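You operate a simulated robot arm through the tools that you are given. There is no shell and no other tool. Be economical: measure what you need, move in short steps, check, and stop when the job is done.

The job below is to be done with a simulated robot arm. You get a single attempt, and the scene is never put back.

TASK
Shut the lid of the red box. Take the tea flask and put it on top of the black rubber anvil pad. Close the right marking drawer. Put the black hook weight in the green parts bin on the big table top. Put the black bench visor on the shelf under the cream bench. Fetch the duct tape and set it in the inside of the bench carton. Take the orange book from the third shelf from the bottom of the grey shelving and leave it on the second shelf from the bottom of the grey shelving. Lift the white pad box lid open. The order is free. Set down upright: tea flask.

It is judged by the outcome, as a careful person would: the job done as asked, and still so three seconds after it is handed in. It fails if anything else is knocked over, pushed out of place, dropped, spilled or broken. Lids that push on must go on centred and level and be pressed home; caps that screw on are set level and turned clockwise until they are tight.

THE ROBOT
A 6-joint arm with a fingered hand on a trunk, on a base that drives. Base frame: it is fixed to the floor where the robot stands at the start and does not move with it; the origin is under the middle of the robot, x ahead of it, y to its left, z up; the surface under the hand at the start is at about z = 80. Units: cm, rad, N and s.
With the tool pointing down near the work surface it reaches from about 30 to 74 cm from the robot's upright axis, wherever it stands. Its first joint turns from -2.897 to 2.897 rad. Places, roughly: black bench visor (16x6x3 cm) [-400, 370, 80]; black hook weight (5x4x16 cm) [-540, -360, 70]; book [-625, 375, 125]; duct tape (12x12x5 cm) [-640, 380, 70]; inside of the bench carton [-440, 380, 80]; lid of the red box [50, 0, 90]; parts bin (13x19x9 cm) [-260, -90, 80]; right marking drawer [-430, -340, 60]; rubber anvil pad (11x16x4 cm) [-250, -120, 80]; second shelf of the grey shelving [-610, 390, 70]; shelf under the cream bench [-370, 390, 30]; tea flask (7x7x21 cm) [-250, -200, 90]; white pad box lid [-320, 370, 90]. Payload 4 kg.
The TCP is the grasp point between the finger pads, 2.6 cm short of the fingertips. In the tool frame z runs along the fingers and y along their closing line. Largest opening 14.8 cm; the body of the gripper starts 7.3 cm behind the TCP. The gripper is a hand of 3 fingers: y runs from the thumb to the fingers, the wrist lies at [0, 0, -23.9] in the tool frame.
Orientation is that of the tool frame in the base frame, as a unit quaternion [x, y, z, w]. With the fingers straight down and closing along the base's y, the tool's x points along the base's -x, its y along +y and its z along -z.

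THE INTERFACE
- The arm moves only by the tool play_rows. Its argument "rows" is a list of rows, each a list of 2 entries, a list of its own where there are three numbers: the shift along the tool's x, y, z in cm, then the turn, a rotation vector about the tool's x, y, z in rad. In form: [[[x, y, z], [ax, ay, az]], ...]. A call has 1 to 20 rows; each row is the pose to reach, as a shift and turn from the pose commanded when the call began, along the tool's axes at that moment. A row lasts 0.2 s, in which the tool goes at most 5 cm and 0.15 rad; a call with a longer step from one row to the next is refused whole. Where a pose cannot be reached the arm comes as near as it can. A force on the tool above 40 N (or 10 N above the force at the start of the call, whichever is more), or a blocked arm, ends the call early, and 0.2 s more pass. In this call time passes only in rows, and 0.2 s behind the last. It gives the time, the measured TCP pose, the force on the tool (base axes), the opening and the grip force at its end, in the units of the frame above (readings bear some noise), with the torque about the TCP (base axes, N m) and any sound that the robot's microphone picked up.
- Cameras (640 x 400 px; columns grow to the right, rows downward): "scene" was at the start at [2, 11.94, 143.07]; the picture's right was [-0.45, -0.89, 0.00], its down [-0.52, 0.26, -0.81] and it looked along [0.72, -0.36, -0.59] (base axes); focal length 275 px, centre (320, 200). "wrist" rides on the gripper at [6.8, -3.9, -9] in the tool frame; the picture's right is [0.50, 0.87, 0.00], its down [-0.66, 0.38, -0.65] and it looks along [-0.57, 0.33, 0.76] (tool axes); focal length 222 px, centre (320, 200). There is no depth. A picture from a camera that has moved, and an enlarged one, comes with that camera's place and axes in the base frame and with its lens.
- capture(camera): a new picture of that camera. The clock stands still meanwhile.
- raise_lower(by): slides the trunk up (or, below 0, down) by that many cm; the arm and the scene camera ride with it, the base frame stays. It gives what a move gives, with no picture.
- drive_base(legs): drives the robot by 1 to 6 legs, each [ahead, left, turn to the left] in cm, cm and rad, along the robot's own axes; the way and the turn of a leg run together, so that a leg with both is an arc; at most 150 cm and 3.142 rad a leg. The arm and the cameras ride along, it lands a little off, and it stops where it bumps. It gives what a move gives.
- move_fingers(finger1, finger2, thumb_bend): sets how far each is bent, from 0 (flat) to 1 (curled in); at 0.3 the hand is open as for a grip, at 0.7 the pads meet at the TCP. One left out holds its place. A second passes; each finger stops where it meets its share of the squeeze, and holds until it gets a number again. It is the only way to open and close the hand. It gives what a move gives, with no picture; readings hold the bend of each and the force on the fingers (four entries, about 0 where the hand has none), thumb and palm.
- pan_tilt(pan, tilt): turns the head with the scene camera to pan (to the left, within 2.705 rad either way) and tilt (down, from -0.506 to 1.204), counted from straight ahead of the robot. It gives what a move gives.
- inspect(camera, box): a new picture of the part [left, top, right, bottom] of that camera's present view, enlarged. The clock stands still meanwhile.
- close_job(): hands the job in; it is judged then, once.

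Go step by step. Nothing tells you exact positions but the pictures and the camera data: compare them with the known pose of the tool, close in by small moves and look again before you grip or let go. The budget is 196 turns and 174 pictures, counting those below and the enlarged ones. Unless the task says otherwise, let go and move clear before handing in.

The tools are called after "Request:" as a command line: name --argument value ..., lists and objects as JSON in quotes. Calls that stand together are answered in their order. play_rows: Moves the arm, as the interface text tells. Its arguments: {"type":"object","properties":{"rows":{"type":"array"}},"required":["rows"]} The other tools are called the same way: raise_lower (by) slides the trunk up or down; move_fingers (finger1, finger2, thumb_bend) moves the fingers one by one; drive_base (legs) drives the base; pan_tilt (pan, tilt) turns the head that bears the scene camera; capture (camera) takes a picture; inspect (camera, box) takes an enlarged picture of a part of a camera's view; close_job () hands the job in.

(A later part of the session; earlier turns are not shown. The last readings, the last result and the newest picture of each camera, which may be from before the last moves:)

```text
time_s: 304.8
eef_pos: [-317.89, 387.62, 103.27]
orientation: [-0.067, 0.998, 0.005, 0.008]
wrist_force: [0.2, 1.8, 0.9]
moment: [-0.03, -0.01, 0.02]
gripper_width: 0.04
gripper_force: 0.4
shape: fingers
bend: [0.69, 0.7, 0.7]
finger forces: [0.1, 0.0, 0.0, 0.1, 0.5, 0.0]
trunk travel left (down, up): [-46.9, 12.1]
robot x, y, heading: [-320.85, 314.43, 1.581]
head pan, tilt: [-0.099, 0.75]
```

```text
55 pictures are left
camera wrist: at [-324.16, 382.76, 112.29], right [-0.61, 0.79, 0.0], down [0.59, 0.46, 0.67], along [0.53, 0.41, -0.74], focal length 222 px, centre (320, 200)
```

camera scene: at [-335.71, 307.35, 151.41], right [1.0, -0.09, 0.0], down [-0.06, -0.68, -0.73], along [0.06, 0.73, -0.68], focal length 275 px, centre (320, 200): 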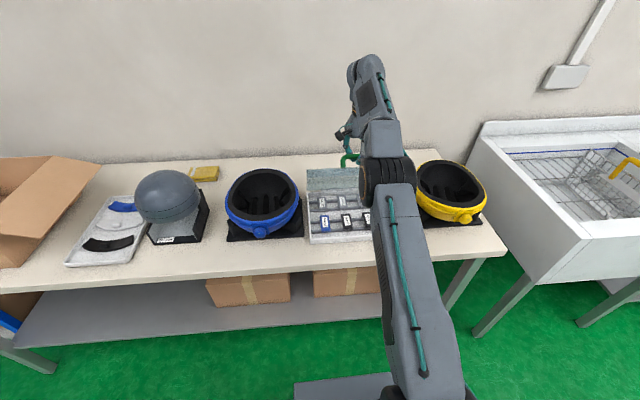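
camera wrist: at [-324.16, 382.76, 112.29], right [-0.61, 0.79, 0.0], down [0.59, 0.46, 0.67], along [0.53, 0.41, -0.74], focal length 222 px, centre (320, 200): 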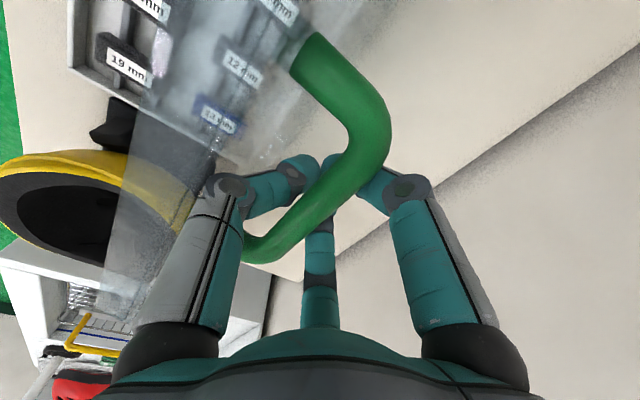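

By my estimate the lid is at about 88°. A few more centimetres forward should take it past vertical.

Request:
drive_base --legs '[[3.5, 0, 0]]'

Request:
play_rows --rows '[[[0, 1, 0.3], [-0.06, 0, 0]], [[0, 2, 0.6], [-0.12, 0, 0]], [[0, 3, 1], [-0.18, 0, 0]], [[0, 4, 1.5], [-0.24, 0, 0]]]'

Request:
capture --camera "wrist"

```text
time_s: 305.7
eef_pos: [-318.02, 391.09, 103.12]
orientation: [-0.067, 0.998, 0.003, 0.008]
wrist_force: [0.0, 0.6, -4.2]
moment: [0.04, 0.02, 0.02]
gripper_width: 0.1
gripper_force: 2.3
shape: fingers
bend: [0.69, 0.7, 0.69]
finger forces: [0.0, 0.1, 0.0, 0.0, 5.1, 0.0]
trunk travel left (down, up): [-46.9, 12.1]
robot x, y, heading: [-320.72, 317.73, 1.592]
head pan, tilt: [-0.099, 0.75]
```

```text
time_s: 306.7
eef_pos: [-318.35, 396.65, 102.53]
orientation: [-0.068, 0.99, 0.124, -0.001]
wrist_force: [6.0, -3.7, 5.8]
moment: [-1.59, 0.04, 0.26]
gripper_width: 1.37
gripper_force: 27.1
shape: fingers
bend: [0.69, 0.7, 0.64]
finger forces: [0.0, 0.0, 0.0, 0.0, 53.4, 0.1]
out of reach, approached as far as the arm can: row 2, 3, 4
trunk travel left (down, up): [-46.9, 12.1]
robot x, y, heading: [-320.34, 317.82, 1.588]
head pan, tilt: [-0.099, 0.75]
```

```text
54 pictures are left
camera wrist: at [-324.41, 389.95, 110.24], right [-0.61, 0.76, 0.2], down [0.61, 0.29, 0.74], along [0.5, 0.58, -0.64], focal length 222 px, centre (320, 200)
```

wrist: 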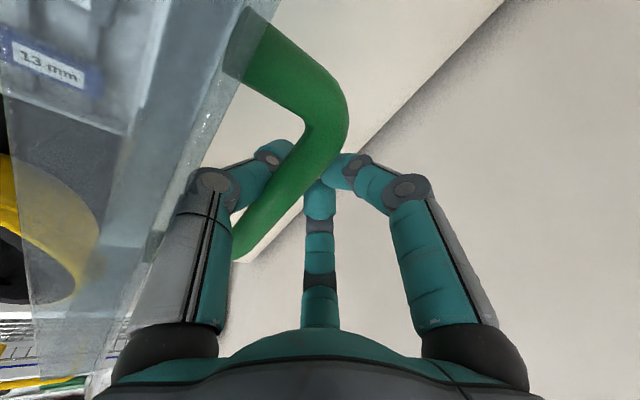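

The thumb is pinched in the handle gap, and the lid looks past vertical. I'll release: fingers open on the wall side and the thumb straightens a little, then check whether the lid stays.

Request:
move_fingers --finger1 0.42 --finger2 0.42 --thumb_bend 0.55

Request:
capture --camera "wrist"

Request:
capture --camera "scene"

```text
time_s: 307.7
eef_pos: [-318.53, 396.84, 102.26]
orientation: [-0.069, 0.99, 0.123, -0.001]
wrist_force: [-0.2, 0.8, 0.1]
moment: [-0.01, -0.03, -0.04]
gripper_width: 6.72
gripper_force: 0.5
shape: fingers
bend: [0.42, 0.42, 0.55]
finger forces: [0.1, 0.0, 0.1, 0.1, 0.7, 0.1]
trunk travel left (down, up): [-46.9, 12.1]
robot x, y, heading: [-320.59, 317.85, 1.587]
head pan, tilt: [-0.099, 0.75]
```

```text
53 pictures are left
camera wrist: at [-324.53, 390.02, 110.13], right [-0.61, 0.76, 0.2], down [0.61, 0.29, 0.74], along [0.5, 0.57, -0.65], focal length 222 px, centre (320, 200)
```

wrist: 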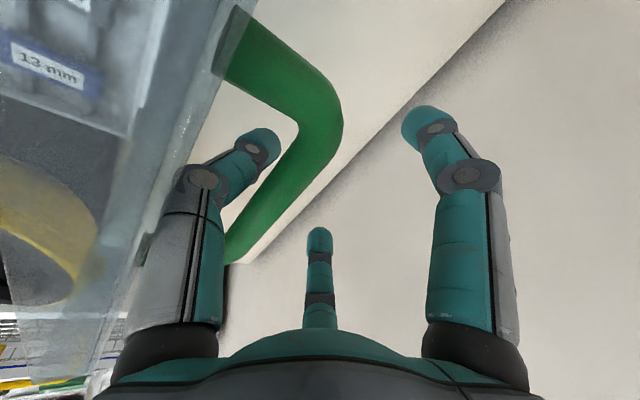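

```text
52 pictures are left
camera scene: at [-335.86, 319.73, 151.4], right [1.0, -0.08, 0.0], down [-0.06, -0.68, -0.73], along [0.06, 0.73, -0.68], focal length 275 px, centre (320, 200)
```

scene: 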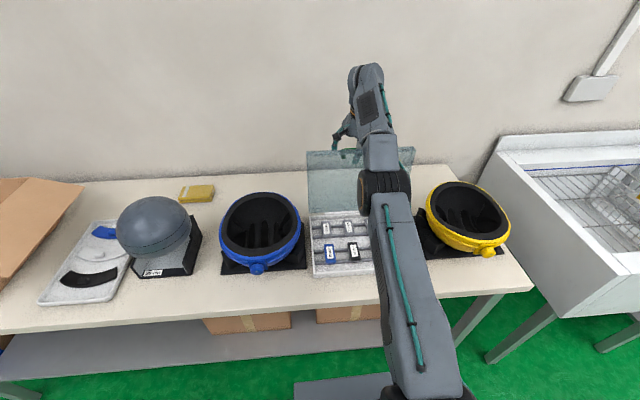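

The lid stands open by itself and the fingers are free. Rise straight up out of the handle.

Request:
play_rows --rows '[[[0, 0.5, -2], [0, 0, 0]], [[0, 1, -4], [0, 0, 0]], [[0, 1.5, -6], [0, 0, 0]], [[0, 2, -8], [0, 0, 0]]]'

Request:
capture --camera "wrist"

```text
time_s: 308.7
eef_pos: [-319.12, 394.37, 109.68]
orientation: [-0.069, 0.99, 0.125, 0.001]
wrist_force: [0.6, 0.9, 1.9]
moment: [-0.03, -0.02, 0.03]
gripper_width: 6.64
gripper_force: 0.9
shape: fingers
bend: [0.42, 0.42, 0.56]
finger forces: [0.1, 0.0, 0.1, 0.1, 2.0, 0.0]
out of reach, approached as far as the arm can: row 2, 3, 4
trunk travel left (down, up): [-46.9, 12.1]
robot x, y, heading: [-320.46, 317.42, 1.581]
head pan, tilt: [-0.099, 0.75]
```

```text
51 pictures are left
camera wrist: at [-324.93, 387.52, 117.57], right [-0.61, 0.76, 0.21], down [0.61, 0.29, 0.74], along [0.5, 0.58, -0.64], focal length 222 px, centre (320, 200)
```

wrist: 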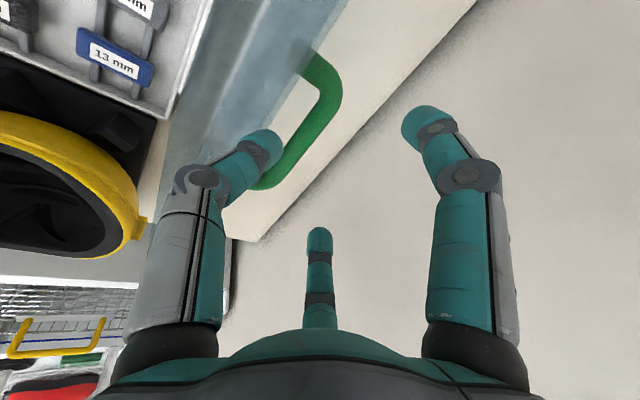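

Clear of the bar; use the trunk to go straight up the rest, then back the base away.

Request:
raise_lower --by 12

Request:
capture --camera "scene"

```text
time_s: 310.2
eef_pos: [-318.97, 394.26, 121.73]
orientation: [-0.068, 0.99, 0.124, -0.001]
wrist_force: [-0.8, 0.0, 0.4]
moment: [0.03, -0.02, -0.01]
gripper_width: 6.75
gripper_force: 0.0
shape: fingers
bend: [0.42, 0.42, 0.55]
finger forces: [0.0, 0.0, 0.0, 0.1, 0.0, 0.0]
trunk travel left (down, up): [-58.9, 0.1]
robot x, y, heading: [-320.52, 318.26, 1.589]
head pan, tilt: [-0.099, 0.75]
```

```text
50 pictures are left
camera scene: at [-335.86, 319.73, 163.4], right [1.0, -0.08, 0.0], down [-0.06, -0.68, -0.73], along [0.06, 0.73, -0.68], focal length 275 px, centre (320, 200)
```

scene: 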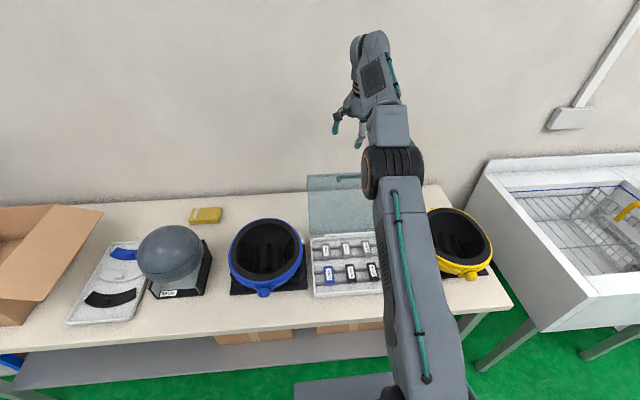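

The lid stays open. Now the visor: I'll back away, then move left in front of the tray for a close look.

Request:
drive_base --legs '[[-35, 0, -0.018], [0, 79, 0]]'

Request:
pan_tilt --pan 0.0 --tilt 0.65

Request:
inspect --camera "scene" --box '[220, 140, 420, 270]'

Request:
capture --camera "wrist"

```text
time_s: 316.4
eef_pos: [-398.5, 359.62, 121.76]
orientation: [-0.054, 0.991, 0.125, 0.002]
wrist_force: [-0.8, 0.5, -0.1]
moment: [-0.04, 0.0, -0.04]
gripper_width: 6.76
gripper_force: 0.0
shape: fingers
bend: [0.42, 0.42, 0.55]
finger forces: [0.1, 0.0, 0.0, 0.1, 0.0, 0.0]
trunk travel left (down, up): [-58.9, 0.1]
robot x, y, heading: [-402.28, 283.1, 1.555]
head pan, tilt: [-0.099, 0.75]
```

```text
time_s: 317.1
eef_pos: [-398.62, 359.6, 121.73]
orientation: [-0.055, 0.991, 0.125, 0.001]
wrist_force: [-0.1, 0.3, 0.0]
moment: [-0.02, -0.02, -0.06]
gripper_width: 6.76
gripper_force: 0.0
shape: fingers
bend: [0.42, 0.42, 0.55]
finger forces: [0.0, 0.0, 0.1, 0.0, 0.0, 0.1]
trunk travel left (down, up): [-58.9, 0.1]
robot x, y, heading: [-402.28, 283.3, 1.56]
head pan, tilt: [0.0, 0.649]
```

```text
3.08 times, centred on (320, 205) of scene
camera zoom: at [-418.31, 285.87, 164.26], right [1.0, -0.01, 0.0], down [-0.01, -0.6, -0.8], along [0.01, 0.8, -0.6], focal length 846 px, centre (320, 185)
```

zoom: 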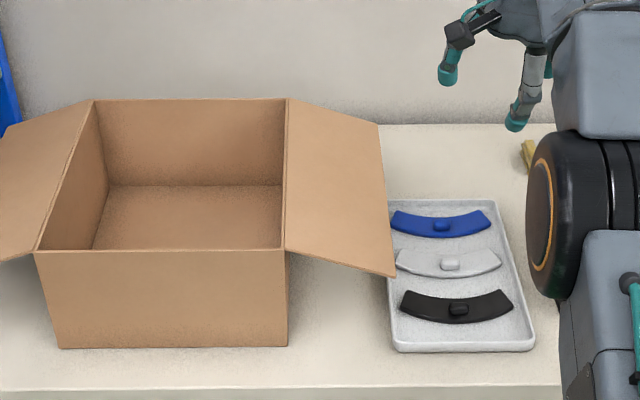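

```text
48 pictures are left
camera wrist: at [-404.75, 352.88, 129.53], right [-0.59, 0.78, 0.21], down [0.62, 0.27, 0.74], along [0.52, 0.56, -0.64], focal length 222 px, centre (320, 200)
```

wrist: 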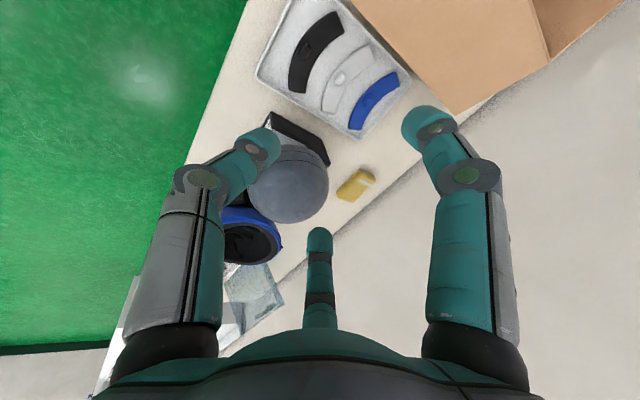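

The visor's knob is at about (−399.4, 364.2, 85). I'll bring the hand vertical and lower, then drive up so it's above the visor, fingers opening across its width.

Request:
play_rows --rows '[[[0.4, -3.2, 2.4], [0.03, 0, 0]], [[0.8, -6.4, 4.7], [0.06, 0, 0]], [[1.1, -9.6, 7.1], [0.09, 0, 0]], [[1.5, -12.8, 9.5], [0.13, 0, 0]], [[1.9, -16, 11.8], [0.16, 0, 0]], [[2.3, -19.3, 14.2], [0.19, 0, 0]], [[2.6, -22.5, 16.5], [0.22, 0, 0]], [[3.0, -25.7, 18.9], [0.25, 0, 0]]]'

Request:
move_fingers --finger1 0.46 --finger2 0.46 --thumb_bend 0.46

Request:
drive_base --legs '[[25, 0, 0.012]]'

Request:
capture --camera "wrist"

```text
time_s: 318.9
eef_pos: [-399.01, 338.91, 96.88]
orientation: [-0.054, 0.998, 0.001, 0.009]
wrist_force: [0.0, 0.5, -0.1]
moment: [0.0, 0.01, 0.0]
gripper_width: 6.76
gripper_force: 0.0
shape: fingers
bend: [0.42, 0.42, 0.55]
finger forces: [0.0, 0.0, 0.0, 0.0, 0.0, 0.0]
trunk travel left (down, up): [-58.9, 0.1]
robot x, y, heading: [-402.43, 283.18, 1.56]
head pan, tilt: [0.0, 0.649]
```

```text
time_s: 319.9
eef_pos: [-399.09, 339.03, 96.91]
orientation: [-0.054, 0.999, 0.0, 0.008]
wrist_force: [-0.1, -0.1, -0.8]
moment: [0.02, 0.03, 0.01]
gripper_width: 7.54
gripper_force: 0.1
shape: fingers
bend: [0.46, 0.46, 0.46]
finger forces: [0.1, 0.0, 0.0, 0.1, 0.1, 0.1]
trunk travel left (down, up): [-58.9, 0.1]
robot x, y, heading: [-402.64, 283.15, 1.562]
head pan, tilt: [0.0, 0.649]
```

```text
time_s: 321.7
eef_pos: [-399.31, 363.67, 96.98]
orientation: [-0.058, 0.998, -0.001, 0.009]
wrist_force: [0.4, 0.5, 0.5]
moment: [-0.03, 0.0, 0.0]
gripper_width: 7.56
gripper_force: 0.0
shape: fingers
bend: [0.46, 0.46, 0.46]
finger forces: [0.0, 0.0, 0.0, 0.0, 0.0, 0.0]
trunk travel left (down, up): [-58.9, 0.1]
robot x, y, heading: [-402.01, 307.94, 1.573]
head pan, tilt: [0.0, 0.649]
```

```text
47 pictures are left
camera wrist: at [-405.73, 359.0, 106.04], right [-0.6, 0.8, -0.01], down [0.6, 0.45, 0.66], along [0.54, 0.39, -0.75], focal length 222 px, centre (320, 200)
```

wrist: 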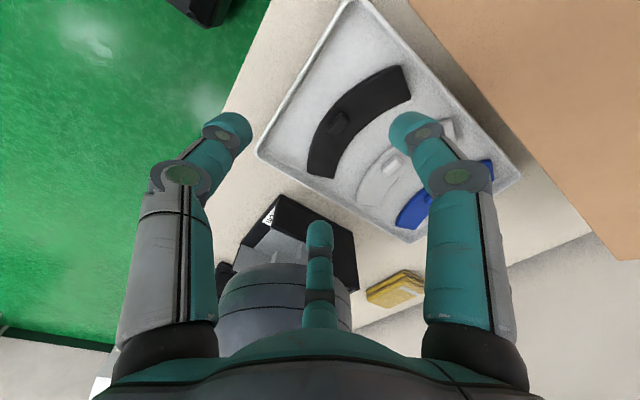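

I'll grip the visor by its small centre knob with the hand tilted ~40° forward, since that same tilt lets me reach under the bench later and set it down flat. First raise a little and tilt.

Request:
play_rows --rows '[[[0, 0, -3], [-0.1, 0, 0]], [[0, 0, -6], [-0.2, 0, 0]], [[0, 0, -8], [-0.3, 0, 0]], [[0, 0, -8], [-0.42, 0, 0]], [[0, 0, -8], [-0.55, 0, 0]], [[0, 0, -8], [-0.68, 0, 0]], [[0, 0, -8], [-0.75, 0, 0]]]'

Request:
move_fingers --finger1 0.56 --finger2 0.56 --thumb_bend 0.56

Request:
capture --camera "wrist"

```text
time_s: 323.3
eef_pos: [-399.42, 362.19, 103.86]
orientation: [-0.058, 0.968, 0.242, -0.01]
wrist_force: [-0.2, -0.4, 0.9]
moment: [-0.02, 0.0, 0.0]
gripper_width: 7.56
gripper_force: 0.0
shape: fingers
bend: [0.46, 0.46, 0.46]
finger forces: [0.1, 0.0, 0.0, 0.0, 0.1, 0.0]
out of reach, approached as far as the arm can: row 5, 6, 7
trunk travel left (down, up): [-58.9, 0.1]
robot x, y, heading: [-402.17, 307.77, 1.563]
head pan, tilt: [0.0, 0.649]
```

```text
time_s: 324.3
eef_pos: [-399.51, 362.01, 103.83]
orientation: [-0.057, 0.968, 0.243, -0.01]
wrist_force: [0.3, 0.1, -0.1]
moment: [0.0, -0.01, 0.01]
gripper_width: 4.29
gripper_force: 0.0
shape: fingers
bend: [0.56, 0.56, 0.56]
finger forces: [0.0, 0.0, 0.1, 0.0, 0.0, 0.0]
trunk travel left (down, up): [-58.9, 0.1]
robot x, y, heading: [-402.23, 307.78, 1.562]
head pan, tilt: [0.0, 0.649]
```

```text
46 pictures are left
camera wrist: at [-405.22, 353.7, 110.1], right [-0.59, 0.7, 0.4], down [0.64, 0.1, 0.76], along [0.49, 0.71, -0.51], focal length 222 px, centre (320, 200)
```

wrist: 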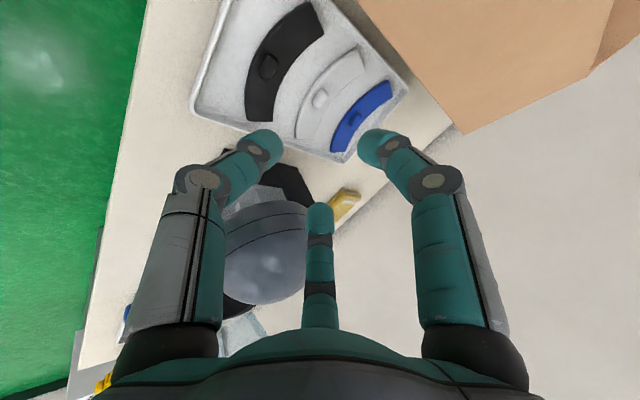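

The tilt limit depends on extension, so I'll back the base off 14 cm and reach further out, where more tilt is available.

Request:
drive_base --legs '[[-14, 0, 0]]'

Request:
play_rows --rows '[[[-0.3, 1.8, 3.6], [0, 0, 0]], [[-0.6, 3.6, 7.2], [0, 0, 0]], [[-0.9, 5.4, 10.8], [0, 0, 0]], [[-1.2, 7.2, 14.4], [0, 0, 0]], [[-1.5, 8.8, 17.5], [-0.08, 0, 0]], [[-1.5, 8.8, 17.5], [-0.16, 0, 0]]]'

Request:
capture --camera "wrist"

```text
time_s: 325.6
eef_pos: [-399.57, 348.07, 103.88]
orientation: [-0.059, 0.968, 0.242, -0.01]
wrist_force: [-0.6, -0.1, -0.3]
moment: [-0.02, -0.01, -0.02]
gripper_width: 4.31
gripper_force: 0.0
shape: fingers
bend: [0.56, 0.56, 0.56]
finger forces: [0.0, 0.1, 0.0, 0.0, 0.0, 0.1]
trunk travel left (down, up): [-58.9, 0.1]
robot x, y, heading: [-402.18, 293.92, 1.571]
head pan, tilt: [0.0, 0.649]
```

```text
time_s: 327.1
eef_pos: [-400.21, 364.11, 92.62]
orientation: [-0.061, 0.95, 0.307, -0.02]
wrist_force: [-0.1, -0.2, 0.6]
moment: [-0.02, -0.01, -0.01]
gripper_width: 4.27
gripper_force: 0.1
shape: fingers
bend: [0.56, 0.56, 0.56]
finger forces: [0.0, 0.0, 0.0, 0.0, 0.0, 0.0]
trunk travel left (down, up): [-58.9, 0.1]
robot x, y, heading: [-402.24, 294.06, 1.565]
head pan, tilt: [0.0, 0.649]
```

```text
45 pictures are left
camera wrist: at [-405.72, 354.95, 97.7], right [-0.59, 0.63, 0.51], down [0.66, 0.01, 0.75], along [0.47, 0.77, -0.42], focal length 222 px, centre (320, 200)
```

wrist: 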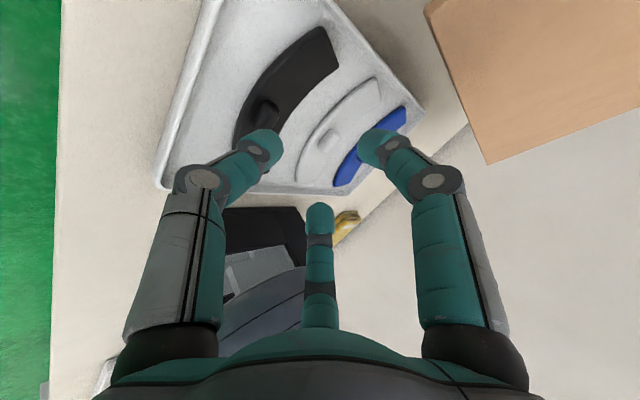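

Now tilted 35° as wanted. Approach the knob most of the way and check.

Request:
play_rows --rows '[[[0.1, -1.6, 2], [0, 0, 0]], [[0.2, -3.2, 4], [0, 0, 0]]]'

Request:
inspect --camera "wrist" --box '[180, 20, 420, 220]'

Request:
inspect --camera "scene" --box '[290, 160, 450, 280]'

```text
time_s: 327.6
eef_pos: [-400.14, 364.05, 87.31]
orientation: [-0.058, 0.946, 0.319, -0.015]
wrist_force: [0.4, -0.1, 0.4]
moment: [0.01, 0.0, 0.0]
gripper_width: 4.27
gripper_force: 0.1
shape: fingers
bend: [0.56, 0.56, 0.56]
finger forces: [0.0, 0.0, 0.0, 0.1, 0.1, 0.0]
trunk travel left (down, up): [-58.9, 0.1]
robot x, y, heading: [-402.48, 293.94, 1.568]
head pan, tilt: [0.0, 0.649]
```

```text
2.00 times, centred on (300, 120) of wrist
camera zoom: at [-405.79, 354.81, 92.17], right [-0.58, 0.62, 0.52], down [0.66, -0.02, 0.75], along [0.48, 0.78, -0.4], focal length 444 px, centre (360, 360)
```

zoom: 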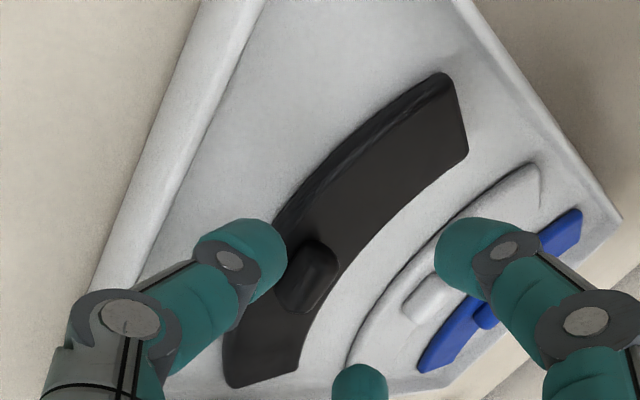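

```text
3.33 times, centred on (370, 220) of scene
camera zoom: at [-418.19, 296.33, 164.27], right [1.0, 0.0, 0.0], down [0.0, -0.6, -0.8], along [0.0, 0.8, -0.6], focal length 916 px, centre (153, 133)
```

zoom: 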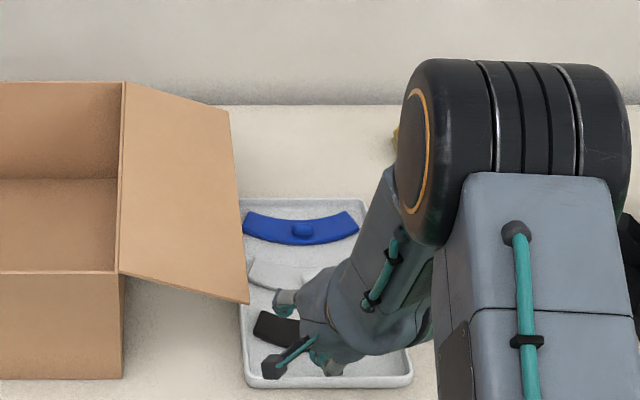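

Knob is ~1.3 cm nearer and lower than the grasp centre; correct and close.

Request:
play_rows --rows '[[[0.3, -1, 0], [0, 0, 0]], [[0.5, -1.9, 0.4], [0, 0, 0]]]'

Request:
move_fingers --finger1 0.7 --finger2 0.7 --thumb_bend 0.7

Request:
inspect --camera "wrist" --box '[180, 20, 420, 220]'

```text
time_s: 328.2
eef_pos: [-400.23, 363.14, 86.35]
orientation: [-0.059, 0.947, 0.316, -0.02]
wrist_force: [-0.6, 0.7, -0.4]
moment: [0.0, 0.0, 0.02]
gripper_width: 4.29
gripper_force: 0.0
shape: fingers
bend: [0.56, 0.56, 0.56]
finger forces: [0.1, 0.0, 0.0, 0.0, 0.1, 0.0]
out of reach, approached as far as the arm can: row 2
trunk travel left (down, up): [-58.9, 0.1]
robot x, y, heading: [-402.28, 293.73, 1.566]
head pan, tilt: [0.0, 0.649]
```

```text
time_s: 329.2
eef_pos: [-400.15, 363.11, 86.3]
orientation: [-0.058, 0.947, 0.316, -0.02]
wrist_force: [-0.5, 0.6, -0.4]
moment: [-0.01, 0.01, -0.01]
gripper_width: 0.03
gripper_force: 0.1
shape: fingers
bend: [0.69, 0.69, 0.7]
finger forces: [0.0, 0.0, 0.0, 0.1, 0.0, 0.0]
trunk travel left (down, up): [-58.9, 0.1]
robot x, y, heading: [-402.34, 293.96, 1.571]
head pan, tilt: [0.0, 0.649]
```

```text
2.00 times, centred on (300, 120) of wrist
camera zoom: at [-405.77, 353.86, 91.35], right [-0.58, 0.63, 0.52], down [0.66, -0.01, 0.75], along [0.47, 0.78, -0.41], focal length 444 px, centre (360, 360)
```

zoom: 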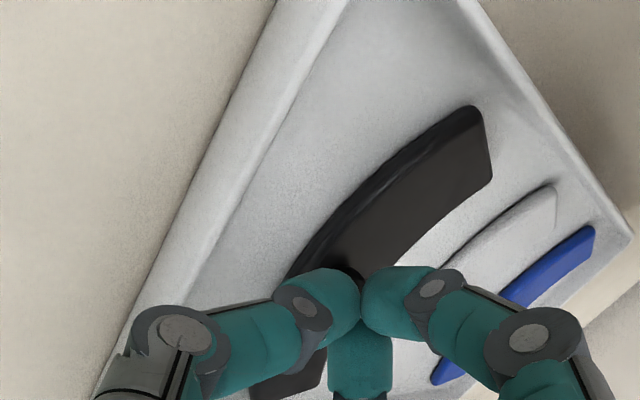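

The fingers closed just above the knob. Open, advance 1.6 cm along the tool axis, and close again.

Request:
move_fingers --finger1 0.58 --finger2 0.58 --thumb_bend 0.58

Request:
play_rows --rows '[[[0.2, -0.5, 0.8], [0.03, 0, 0]], [[0.2, -0.6, 1.6], [0.05, 0, 0]]]'

Request:
move_fingers --finger1 0.7 --finger2 0.7 --thumb_bend 0.7

Request:
inspect --camera "wrist" --box '[180, 20, 420, 220]'

```text
time_s: 330.2
eef_pos: [-400.17, 363.16, 86.52]
orientation: [-0.059, 0.947, 0.316, -0.021]
wrist_force: [-0.2, -0.7, 0.4]
moment: [0.01, -0.01, -0.03]
gripper_width: 3.87
gripper_force: 0.0
shape: fingers
bend: [0.57, 0.57, 0.57]
finger forces: [0.0, 0.0, 0.0, 0.0, 0.0, 0.0]
trunk travel left (down, up): [-58.9, 0.1]
robot x, y, heading: [-402.23, 293.45, 1.568]
head pan, tilt: [0.0, 0.649]
```

```text
time_s: 330.9
eef_pos: [-400.37, 363.77, 84.83]
orientation: [-0.059, 0.953, 0.298, -0.013]
wrist_force: [1.2, 4.5, 13.5]
moment: [-0.29, -0.06, 0.04]
gripper_width: 3.07
gripper_force: 6.7
shape: fingers
bend: [0.57, 0.57, 0.61]
finger forces: [0.1, 0.2, 0.0, 0.0, 14.2, 0.0]
trunk travel left (down, up): [-58.9, 0.1]
robot x, y, heading: [-402.31, 293.99, 1.565]
head pan, tilt: [0.0, 0.649]
```

```text
time_s: 331.9
eef_pos: [-400.36, 363.78, 84.66]
orientation: [-0.058, 0.953, 0.296, -0.013]
wrist_force: [1.8, 3.6, 6.3]
moment: [0.23, -0.11, -0.07]
gripper_width: 0.34
gripper_force: 5.4
shape: fingers
bend: [0.67, 0.63, 0.7]
finger forces: [2.1, 8.5, 0.0, 0.0, 0.1, 0.0]
trunk travel left (down, up): [-58.9, 0.1]
robot x, y, heading: [-402.24, 293.75, 1.562]
head pan, tilt: [0.0, 0.649]
```

```text
2.00 times, centred on (300, 120) of wrist
camera zoom: at [-406.05, 354.62, 90.01], right [-0.59, 0.65, 0.49], down [0.65, 0.02, 0.76], along [0.48, 0.76, -0.43], focal length 444 px, centre (360, 360)
```

zoom: 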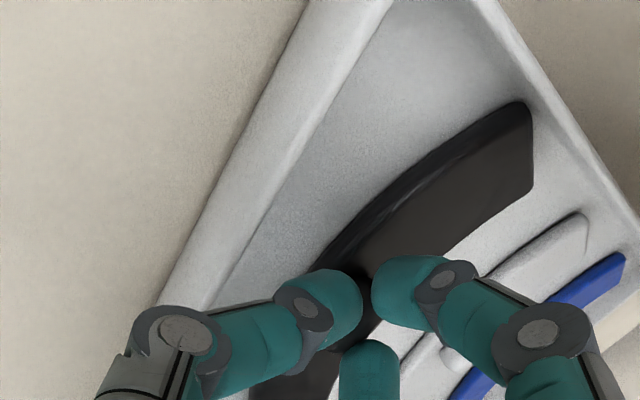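

The knob is between the fingers; squeeze further.

Request:
move_fingers --finger1 0.85 --finger2 0.85 --thumb_bend 0.85

Request:
play_rows --rows '[[[0, 0.6, -0.8], [0, 0, 0]], [[0, 1.8, -2.4], [0, 0, 0]], [[0, 3.6, -4.8], [0, 0, 0]]]'

Request:
capture --camera "wrist"

```text
time_s: 332.9
eef_pos: [-400.33, 363.61, 84.66]
orientation: [-0.058, 0.953, 0.296, -0.014]
wrist_force: [-0.2, 1.2, 0.0]
moment: [-0.01, 0.03, 0.01]
gripper_width: 0.0
gripper_force: 0.0
shape: fingers
bend: [0.75, 0.73, 0.79]
finger forces: [0.0, 0.0, 0.0, 0.1, 0.1, 0.1]
trunk travel left (down, up): [-58.9, 0.1]
robot x, y, heading: [-402.06, 293.5, 1.568]
head pan, tilt: [0.0, 0.649]
```

```text
time_s: 333.6
eef_pos: [-400.54, 363.97, 90.76]
orientation: [-0.058, 0.953, 0.296, -0.013]
wrist_force: [-0.4, -0.8, -0.1]
moment: [0.0, 0.0, 0.02]
gripper_width: 0.0
gripper_force: 0.1
shape: fingers
bend: [0.75, 0.73, 0.79]
finger forces: [0.1, 0.1, 0.0, 0.0, 0.1, 0.0]
trunk travel left (down, up): [-58.9, 0.1]
robot x, y, heading: [-402.45, 293.87, 1.567]
head pan, tilt: [0.0, 0.649]
```

```text
40 pictures are left
camera wrist: at [-406.26, 354.88, 96.13], right [-0.59, 0.65, 0.48], down [0.65, 0.02, 0.76], along [0.48, 0.76, -0.44], focal length 222 px, centre (320, 200)
```

wrist: 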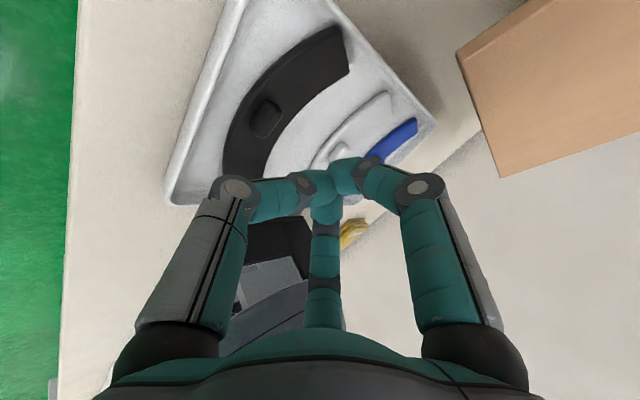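

The knob is too small to hold, so I'll grip the band itself across its width: hand vertical, thumb at the front edge, two fingers behind.

Request:
play_rows --rows '[[[0, 0, -1], [0.12, 0, 0]], [[0, 0, -1], [0.25, 0, 0]], [[0, 0, -1], [0.38, 0, 0]], [[0, 0, -1], [0.5, 0, 0]], [[0, 0, -1], [0.62, 0, 0]]]'

Request:
move_fingers --finger1 0.485 --finger2 0.485 --thumb_bend 0.485

Request:
capture --camera "wrist"

```text
time_s: 334.9
eef_pos: [-400.59, 363.32, 91.49]
orientation: [-0.06, 0.998, -0.01, 0.005]
wrist_force: [-0.1, -0.1, 0.8]
moment: [0.0, 0.0, 0.0]
gripper_width: 0.01
gripper_force: 0.1
shape: fingers
bend: [0.81, 0.77, 0.81]
finger forces: [0.0, 0.1, 0.0, 0.0, 0.0, 0.1]
out of reach, approached as far as the arm can: row 1, 2
trunk travel left (down, up): [-58.9, 0.1]
robot x, y, heading: [-402.03, 293.97, 1.566]
head pan, tilt: [0.0, 0.649]
```

```text
time_s: 335.9
eef_pos: [-400.39, 363.36, 91.51]
orientation: [-0.06, 0.998, -0.009, 0.004]
wrist_force: [-0.7, 0.2, -0.1]
moment: [-0.02, 0.02, 0.02]
gripper_width: 6.8
gripper_force: 0.1
shape: fingers
bend: [0.48, 0.48, 0.48]
finger forces: [0.0, 0.0, 0.1, 0.0, 0.0, 0.0]
trunk travel left (down, up): [-58.9, 0.1]
robot x, y, heading: [-402.09, 293.84, 1.572]
head pan, tilt: [0.0, 0.649]
```

```text
39 pictures are left
camera wrist: at [-406.73, 358.86, 100.68], right [-0.6, 0.8, -0.02], down [0.6, 0.47, 0.65], along [0.53, 0.38, -0.76], focal length 222 px, centre (320, 200)
```

wrist: 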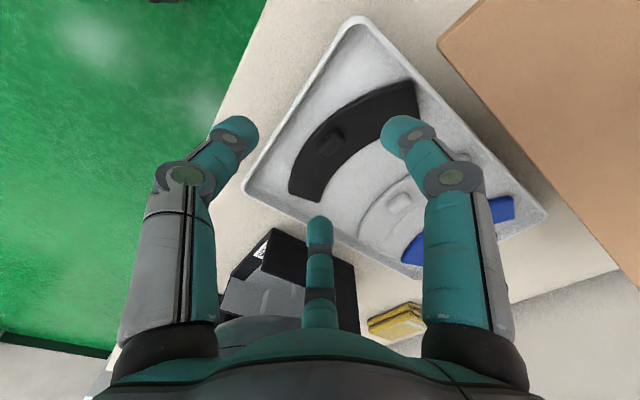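

Arc bulges toward me. I'll centre, descend to the tray floor, and close in stages, staying at floor level.

Request:
play_rows --rows '[[[0.4, 1.2, 1.5], [0, 0, 0]], [[0.4, 1.2, 3], [0, 0, 0]], [[0.4, 1.2, 4.5], [0, 0, 0]], [[0.4, 1.2, 5.5], [0, 0, 0]], [[0.4, 1.2, 6.3], [0, 0, 0]]]'

Request:
move_fingers --finger1 0.55 --finger2 0.55 --thumb_bend 0.55

Request:
capture --camera "wrist"

```text
time_s: 337.1
eef_pos: [-400.93, 364.38, 85.08]
orientation: [-0.06, 0.998, -0.009, 0.004]
wrist_force: [-0.6, 0.2, -0.1]
moment: [-0.03, 0.0, 0.03]
gripper_width: 6.82
gripper_force: 0.0
shape: fingers
bend: [0.48, 0.48, 0.48]
finger forces: [0.1, 0.0, 0.0, 0.0, 0.1, 0.1]
trunk travel left (down, up): [-58.9, 0.1]
robot x, y, heading: [-402.47, 293.74, 1.571]
head pan, tilt: [0.0, 0.649]
```

```text
time_s: 338.1
eef_pos: [-400.71, 364.28, 85.35]
orientation: [-0.06, 0.998, -0.009, 0.005]
wrist_force: [0.4, -5.6, 5.2]
moment: [-0.33, -0.04, 0.0]
gripper_width: 5.33
gripper_force: 3.1
shape: fingers
bend: [0.55, 0.55, 0.52]
finger forces: [0.0, 0.0, 0.0, 0.0, 6.3, 0.1]
trunk travel left (down, up): [-58.9, 0.1]
robot x, y, heading: [-402.29, 293.78, 1.573]
head pan, tilt: [0.0, 0.649]
```

```text
38 pictures are left
camera wrist: at [-407.09, 359.81, 94.47], right [-0.6, 0.8, -0.02], down [0.6, 0.47, 0.65], along [0.53, 0.38, -0.76], focal length 222 px, centre (320, 200)
```

wrist: 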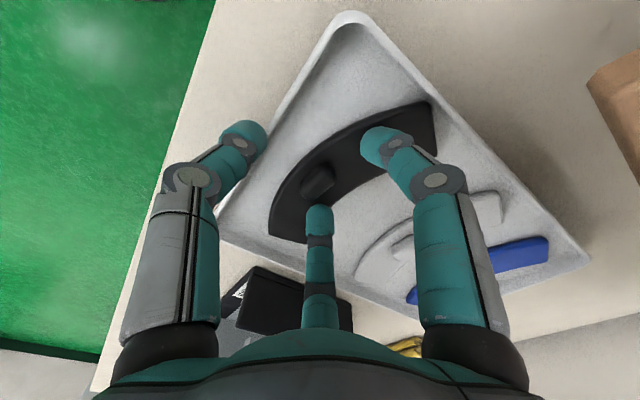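

The visor sits too close to the tray's front rim for the thumb. I'll nudge it ~1.5 cm back by pushing its knob with the closed fingertips.

Request:
play_rows --rows '[[[0, 0, -2], [0, 0, 0]], [[0, -1.2, -3], [0, 0, 0]], [[0, -2.7, -3], [0, 0, 0]]]'

Request:
move_fingers --finger1 0.7 --finger2 0.7 --thumb_bend 0.7

Request:
play_rows --rows '[[[0, 0, 1.3], [0, 0, 0]], [[0, 0, 2.5], [0, 0, 0]], [[0, 0.6, 2.6], [0, 0, 0]], [[0, 1.2, 2.6], [0, 0, 0]], [[0, 1.8, 2.6], [0, 0, 0]], [[0, 2.3, 2.6], [0, 0, 0]]]'

Request:
capture --camera "wrist"

```text
time_s: 338.9
eef_pos: [-400.58, 361.82, 88.36]
orientation: [-0.061, 0.998, -0.009, 0.005]
wrist_force: [-0.5, -0.2, -0.1]
moment: [0.0, 0.0, 0.02]
gripper_width: 4.62
gripper_force: 0.1
shape: fingers
bend: [0.55, 0.55, 0.55]
finger forces: [0.0, 0.0, 0.0, 0.1, 0.0, 0.0]
trunk travel left (down, up): [-58.9, 0.1]
robot x, y, heading: [-402.25, 293.83, 1.568]
head pan, tilt: [0.0, 0.649]
```

```text
time_s: 339.9
eef_pos: [-400.65, 361.74, 88.22]
orientation: [-0.06, 0.998, -0.009, 0.004]
wrist_force: [-0.4, 0.1, -0.5]
moment: [0.0, 0.0, 0.02]
gripper_width: 0.03
gripper_force: 0.1
shape: fingers
bend: [0.69, 0.69, 0.7]
finger forces: [0.0, 0.1, 0.0, 0.0, 0.0, 0.0]
trunk travel left (down, up): [-58.9, 0.1]
robot x, y, heading: [-402.05, 293.65, 1.572]
head pan, tilt: [0.0, 0.649]
```

```text
time_s: 341.2
eef_pos: [-400.79, 364.06, 85.65]
orientation: [-0.06, 0.998, -0.01, 0.005]
wrist_force: [-0.5, -0.1, 0.0]
moment: [0.0, 0.0, -0.01]
gripper_width: 0.05
gripper_force: 0.0
shape: fingers
bend: [0.69, 0.7, 0.7]
finger forces: [0.0, 0.1, 0.1, 0.1, 0.0, 0.0]
trunk travel left (down, up): [-58.9, 0.1]
robot x, y, heading: [-402.49, 294.17, 1.571]
head pan, tilt: [0.0, 0.649]
```

```text
37 pictures are left
camera wrist: at [-407.05, 359.58, 94.74], right [-0.6, 0.8, -0.02], down [0.6, 0.47, 0.65], along [0.53, 0.38, -0.76], focal length 222 px, centre (320, 200)
```

wrist: 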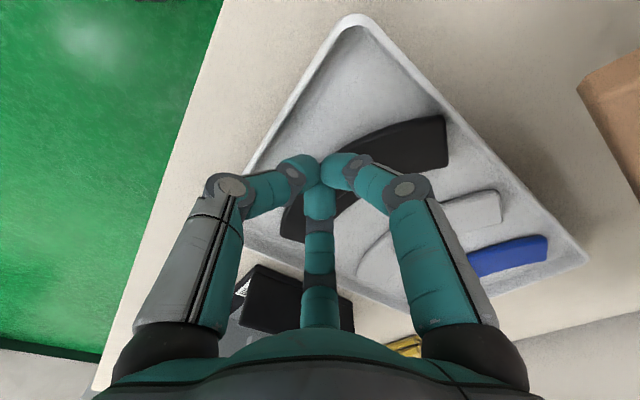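

The visor moved back about 1 cm. Now rise, open, centre over the band and descend again.

Request:
play_rows --rows '[[[0, 0, -2.5], [0, 0, 0]], [[0, 1.7, -3.5], [0, 0, 0]]]'

Request:
move_fingers --finger1 0.49 --finger2 0.49 --thumb_bend 0.49

Request:
play_rows --rows '[[[0, 0, 1.5], [0, 0, 0]], [[0, 0, 3], [0, 0, 0]], [[0, 0, 4], [0, 0, 0]], [[0, 0, 4.8], [0, 0, 0]]]'

Request:
capture --camera "wrist"

```text
time_s: 341.9
eef_pos: [-401.01, 365.87, 89.02]
orientation: [-0.059, 0.998, -0.009, 0.004]
wrist_force: [-0.9, 0.0, 0.6]
moment: [0.01, -0.01, -0.03]
gripper_width: 0.04
gripper_force: 0.1
shape: fingers
bend: [0.69, 0.7, 0.7]
finger forces: [0.1, 0.1, 0.0, 0.0, 0.0, 0.0]
trunk travel left (down, up): [-58.9, 0.1]
robot x, y, heading: [-402.52, 294.02, 1.565]
head pan, tilt: [0.0, 0.649]
```

```text
time_s: 342.9
eef_pos: [-401.01, 365.9, 89.09]
orientation: [-0.06, 0.998, -0.01, 0.005]
wrist_force: [-0.4, -1.2, 0.8]
moment: [-0.01, 0.01, 0.01]
gripper_width: 6.48
gripper_force: 0.0
shape: fingers
bend: [0.49, 0.49, 0.49]
finger forces: [0.0, 0.0, 0.1, 0.1, 0.1, 0.0]
trunk travel left (down, up): [-58.9, 0.1]
robot x, y, heading: [-402.36, 294.0, 1.568]
head pan, tilt: [0.0, 0.649]
```

```text
time_s: 343.9
eef_pos: [-401.07, 365.92, 84.81]
orientation: [-0.059, 0.998, -0.004, 0.005]
wrist_force: [0.1, 0.6, 36.6]
moment: [0.71, 1.6, 0.04]
gripper_width: 6.36
gripper_force: 18.5
shape: fingers
bend: [0.47, 0.49, 0.5]
finger forces: [35.7, 0.0, 0.0, 0.0, 1.4, 0.1]
trunk travel left (down, up): [-58.9, 0.1]
robot x, y, heading: [-402.4, 293.8, 1.569]
head pan, tilt: [0.0, 0.649]
```

```text
36 pictures are left
camera wrist: at [-407.26, 361.35, 93.97], right [-0.6, 0.8, -0.01], down [0.6, 0.46, 0.66], along [0.53, 0.39, -0.75], focal length 222 px, centre (320, 200)
```

wrist: 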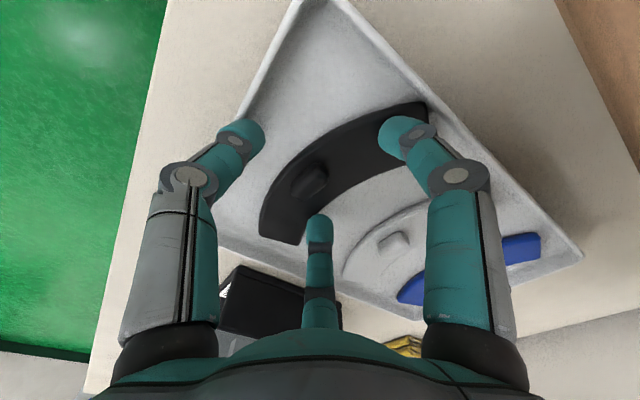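

Finger 1 presses on the band's end because the visor is turned ~20° relative to the hand. Raise, rotate the hand to match, and descend again.

Request:
play_rows --rows '[[[0, 0, -2], [0, 0, 0]], [[0, -0.2, -3.5], [0, 0, 0.12]], [[0, -0.2, -3.5], [0, 0, 0.24]], [[0, -0.2, -3.5], [0, 0, 0.35]], [[0, -0.2, -2], [0, 0, 0.35]], [[0, -0.2, -0.8], [0, 0, 0.35]], [[0, -0.2, 0.2], [0, 0, 0.35]]]'

Request:
capture --camera "wrist"

```text
time_s: 345.4
eef_pos: [-401.01, 366.08, 85.5]
orientation: [0.116, 0.993, -0.001, 0.005]
wrist_force: [2.2, 0.0, 23.3]
moment: [-1.33, 0.19, 0.1]
gripper_width: 6.95
gripper_force: 11.3
shape: fingers
bend: [0.49, 0.49, 0.49]
finger forces: [0.0, 0.0, 0.0, 0.0, 23.5, 0.0]
trunk travel left (down, up): [-58.9, 0.1]
robot x, y, heading: [-402.25, 293.88, 1.569]
head pan, tilt: [0.0, 0.649]
stopped in row 7: the force on the tool passed its limit at 55 N (the readings are from after the stop); the commanded pose is now the measured one
```

```text
35 pictures are left
camera wrist: at [-408.42, 363.93, 94.69], right [-0.29, 0.96, 0.0], down [0.72, 0.22, 0.66], along [0.63, 0.19, -0.75], focal length 222 px, centre (320, 200)
```

wrist: 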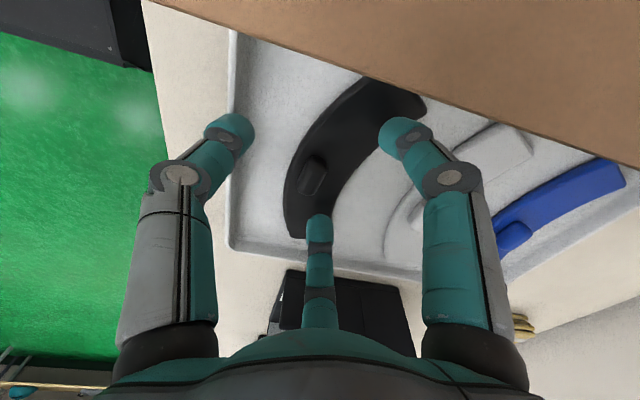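

The thumb lands on the tray rim; there is room behind the rim, so I'll bend only the thumb more, then descend.

Request:
play_rows --rows '[[[0, 0, -1.5], [0, 0, 0]]]'

Request:
move_fingers --finger1 0.49 --finger2 0.49 --thumb_bend 0.55

Request:
play_rows --rows '[[[0, 0, 1], [0, 0, 0]], [[0, 0, 2], [0, 0, 0]], [[0, 0, 2.7], [0, 0, 0]], [[0, 0, 3.3], [0, 0, 0]]]'

Request:
move_fingers --finger1 0.56 --finger2 0.56 --thumb_bend 0.62

Request:
capture --camera "wrist"

```text
time_s: 345.8
eef_pos: [-401.04, 365.85, 86.71]
orientation: [0.115, 0.993, -0.004, 0.005]
wrist_force: [-1.0, 0.9, 0.4]
moment: [0.0, 0.03, 0.0]
gripper_width: 6.56
gripper_force: 0.0
shape: fingers
bend: [0.49, 0.49, 0.49]
finger forces: [0.1, 0.1, 0.0, 0.0, 0.1, 0.0]
trunk travel left (down, up): [-58.9, 0.1]
robot x, y, heading: [-402.21, 293.76, 1.572]
head pan, tilt: [0.0, 0.649]
```

```text
time_s: 346.8
eef_pos: [-401.0, 365.98, 86.61]
orientation: [0.116, 0.993, -0.004, 0.004]
wrist_force: [0.6, 0.2, 0.1]
moment: [0.02, 0.05, 0.01]
gripper_width: 5.6
gripper_force: 0.0
shape: fingers
bend: [0.49, 0.49, 0.55]
finger forces: [0.0, 0.0, 0.0, 0.1, 0.1, 0.1]
trunk travel left (down, up): [-58.9, 0.1]
robot x, y, heading: [-402.6, 293.66, 1.574]
head pan, tilt: [0.0, 0.649]
```

```text
time_s: 347.7
eef_pos: [-401.08, 366.44, 84.78]
orientation: [0.115, 0.993, 0.006, 0.004]
wrist_force: [-0.5, -2.4, 19.7]
moment: [0.5, 0.49, 0.08]
gripper_width: 5.19
gripper_force: 9.8
shape: fingers
bend: [0.49, 0.49, 0.55]
finger forces: [17.5, 2.3, 0.0, 0.1, 0.1, 0.0]
trunk travel left (down, up): [-58.9, 0.1]
robot x, y, heading: [-402.23, 294.15, 1.569]
head pan, tilt: [0.0, 0.649]
stopped in row 4: the force on the tool passed its limit at 46 N (the readings are from after the stop); the commanded pose is now the measured one
```

```text
time_s: 348.7
eef_pos: [-401.11, 366.32, 84.8]
orientation: [0.116, 0.993, 0.005, 0.005]
wrist_force: [-2.4, 4.3, 37.3]
moment: [1.18, 0.97, 0.1]
gripper_width: 4.24
gripper_force: 18.3
shape: fingers
bend: [0.49, 0.55, 0.62]
finger forces: [31.2, 6.0, 0.0, 0.0, 0.0, 0.0]
trunk travel left (down, up): [-58.9, 0.1]
robot x, y, heading: [-402.43, 293.94, 1.568]
head pan, tilt: [0.0, 0.649]
```

```text
34 pictures are left
camera wrist: at [-408.61, 363.97, 93.88], right [-0.29, 0.96, 0.01], down [0.72, 0.21, 0.66], along [0.63, 0.2, -0.75], focal length 222 px, centre (320, 200)
```

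wrist: 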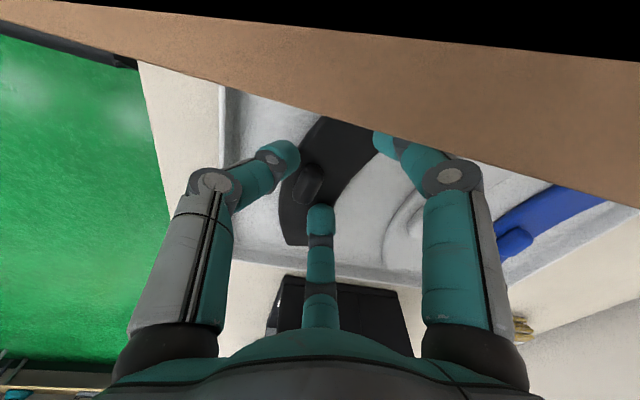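

Finger 1 still lands on the band's edge; shift 1 cm back with symmetric opening and try again, gently.

Request:
play_rows --rows '[[[0, 0, -1.8], [0, 0, 0]], [[0, 0.9, -2], [0, 0, 0]]]'

Request:
move_fingers --finger1 0.48 --finger2 0.48 --thumb_bend 0.5

Request:
play_rows --rows '[[[0, 0, 1], [0, 0, 0]], [[0, 0, 1.7], [0, 0, 0]], [[0, 0, 2.3], [0, 0, 0]], [[0, 0, 2.8], [0, 0, 0]]]'

Request:
move_fingers --finger1 0.7 --finger2 0.7 --thumb_bend 0.7

Request:
capture --camera "wrist"

```text
time_s: 349.3
eef_pos: [-400.94, 367.1, 86.2]
orientation: [0.116, 0.993, 0.001, 0.006]
wrist_force: [0.3, 0.0, 0.4]
moment: [0.01, 0.01, 0.0]
gripper_width: 3.33
gripper_force: 0.0
shape: fingers
bend: [0.56, 0.56, 0.62]
finger forces: [0.0, 0.0, 0.1, 0.1, 0.0, 0.1]
trunk travel left (down, up): [-58.9, 0.1]
robot x, y, heading: [-402.19, 293.72, 1.566]
head pan, tilt: [0.0, 0.649]
```

```text
time_s: 350.3
eef_pos: [-400.98, 367.23, 86.53]
orientation: [0.116, 0.993, 0.004, 0.005]
wrist_force: [0.0, -0.1, -1.1]
moment: [-0.01, -0.01, 0.01]
gripper_width: 6.51
gripper_force: 0.0
shape: fingers
bend: [0.48, 0.48, 0.5]
finger forces: [0.0, 0.0, 0.0, 0.0, 0.0, 0.0]
trunk travel left (down, up): [-58.9, 0.1]
robot x, y, heading: [-402.33, 293.98, 1.569]
head pan, tilt: [0.0, 0.649]
```

```text
time_s: 351.3
eef_pos: [-400.82, 367.24, 84.04]
orientation: [0.116, 0.993, 0.006, 0.004]
wrist_force: [0.0, 0.3, 24.0]
moment: [-1.01, 0.86, -0.03]
gripper_width: 6.57
gripper_force: 7.1
shape: fingers
bend: [0.48, 0.48, 0.5]
finger forces: [0.1, 0.0, 0.1, 0.1, 14.4, 0.0]
trunk travel left (down, up): [-58.9, 0.1]
robot x, y, heading: [-402.32, 293.48, 1.564]
head pan, tilt: [0.0, 0.649]
```

```text
time_s: 352.3
eef_pos: [-400.96, 367.16, 83.96]
orientation: [0.115, 0.993, 0.005, 0.006]
wrist_force: [-1.1, 5.3, 38.5]
moment: [-1.8, 2.32, -0.76]
gripper_width: 3.88
gripper_force: 26.7
shape: fingers
bend: [0.63, 0.61, 0.59]
finger forces: [7.6, 8.8, 0.0, 0.0, 37.0, 0.0]
trunk travel left (down, up): [-58.9, 0.1]
robot x, y, heading: [-402.4, 294.21, 1.565]
head pan, tilt: [0.0, 0.649]
```

```text
33 pictures are left
camera wrist: at [-408.46, 364.9, 93.03], right [-0.29, 0.96, 0.01], down [0.72, 0.21, 0.66], along [0.63, 0.2, -0.75], focal length 222 px, centre (320, 200)
```

wrist: 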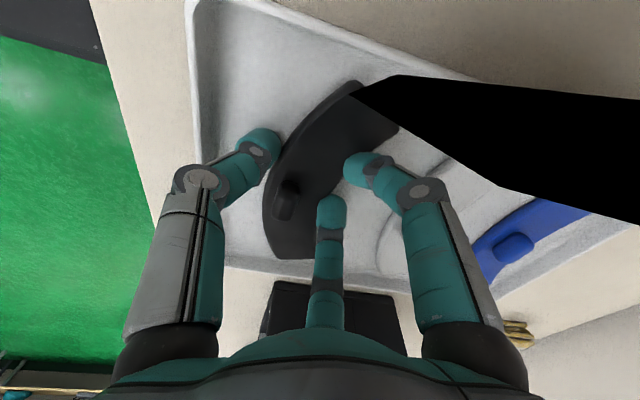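

The band is now clamped between thumb and fingers. Lift gently and check.

Request:
play_rows --rows '[[[0, 0, -1], [0, 0, 0]], [[0, 0, -2.5], [0, 0, 0]], [[0, 0, -5], [0, 0, 0]], [[0, 0, -8], [0, 0, 0]], [[0, 0, -11], [0, 0, 0]]]'

Request:
capture --camera "wrist"

Request:
capture --camera "scene"

```text
time_s: 353.5
eef_pos: [-400.91, 367.4, 94.64]
orientation: [0.115, 0.993, 0.002, 0.004]
wrist_force: [0.9, -0.3, -0.6]
moment: [0.02, 0.02, 0.0]
gripper_width: 3.52
gripper_force: 17.7
shape: fingers
bend: [0.65, 0.63, 0.59]
finger forces: [8.4, 9.8, 0.0, 0.0, 16.8, 0.0]
trunk travel left (down, up): [-58.9, 0.1]
robot x, y, heading: [-402.2, 293.87, 1.57]
head pan, tilt: [0.0, 0.649]
```

```text
32 pictures are left
camera wrist: at [-408.48, 365.07, 103.82], right [-0.29, 0.96, 0.0], down [0.72, 0.22, 0.66], along [0.63, 0.19, -0.75], focal length 222 px, centre (320, 200)
```

wrist: 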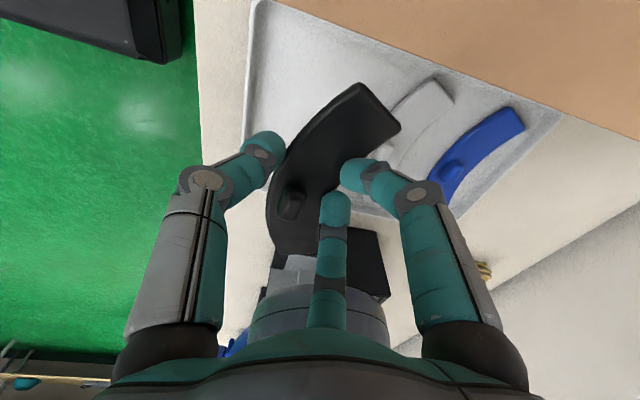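

```text
31 pictures are left
camera scene: at [-418.19, 296.29, 164.26], right [1.0, 0.0, 0.0], down [0.0, -0.6, -0.8], along [0.0, 0.8, -0.6], focal length 275 px, centre (320, 200)
```

scene: 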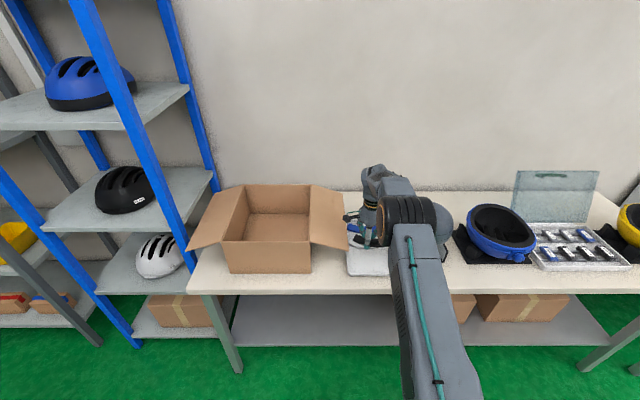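

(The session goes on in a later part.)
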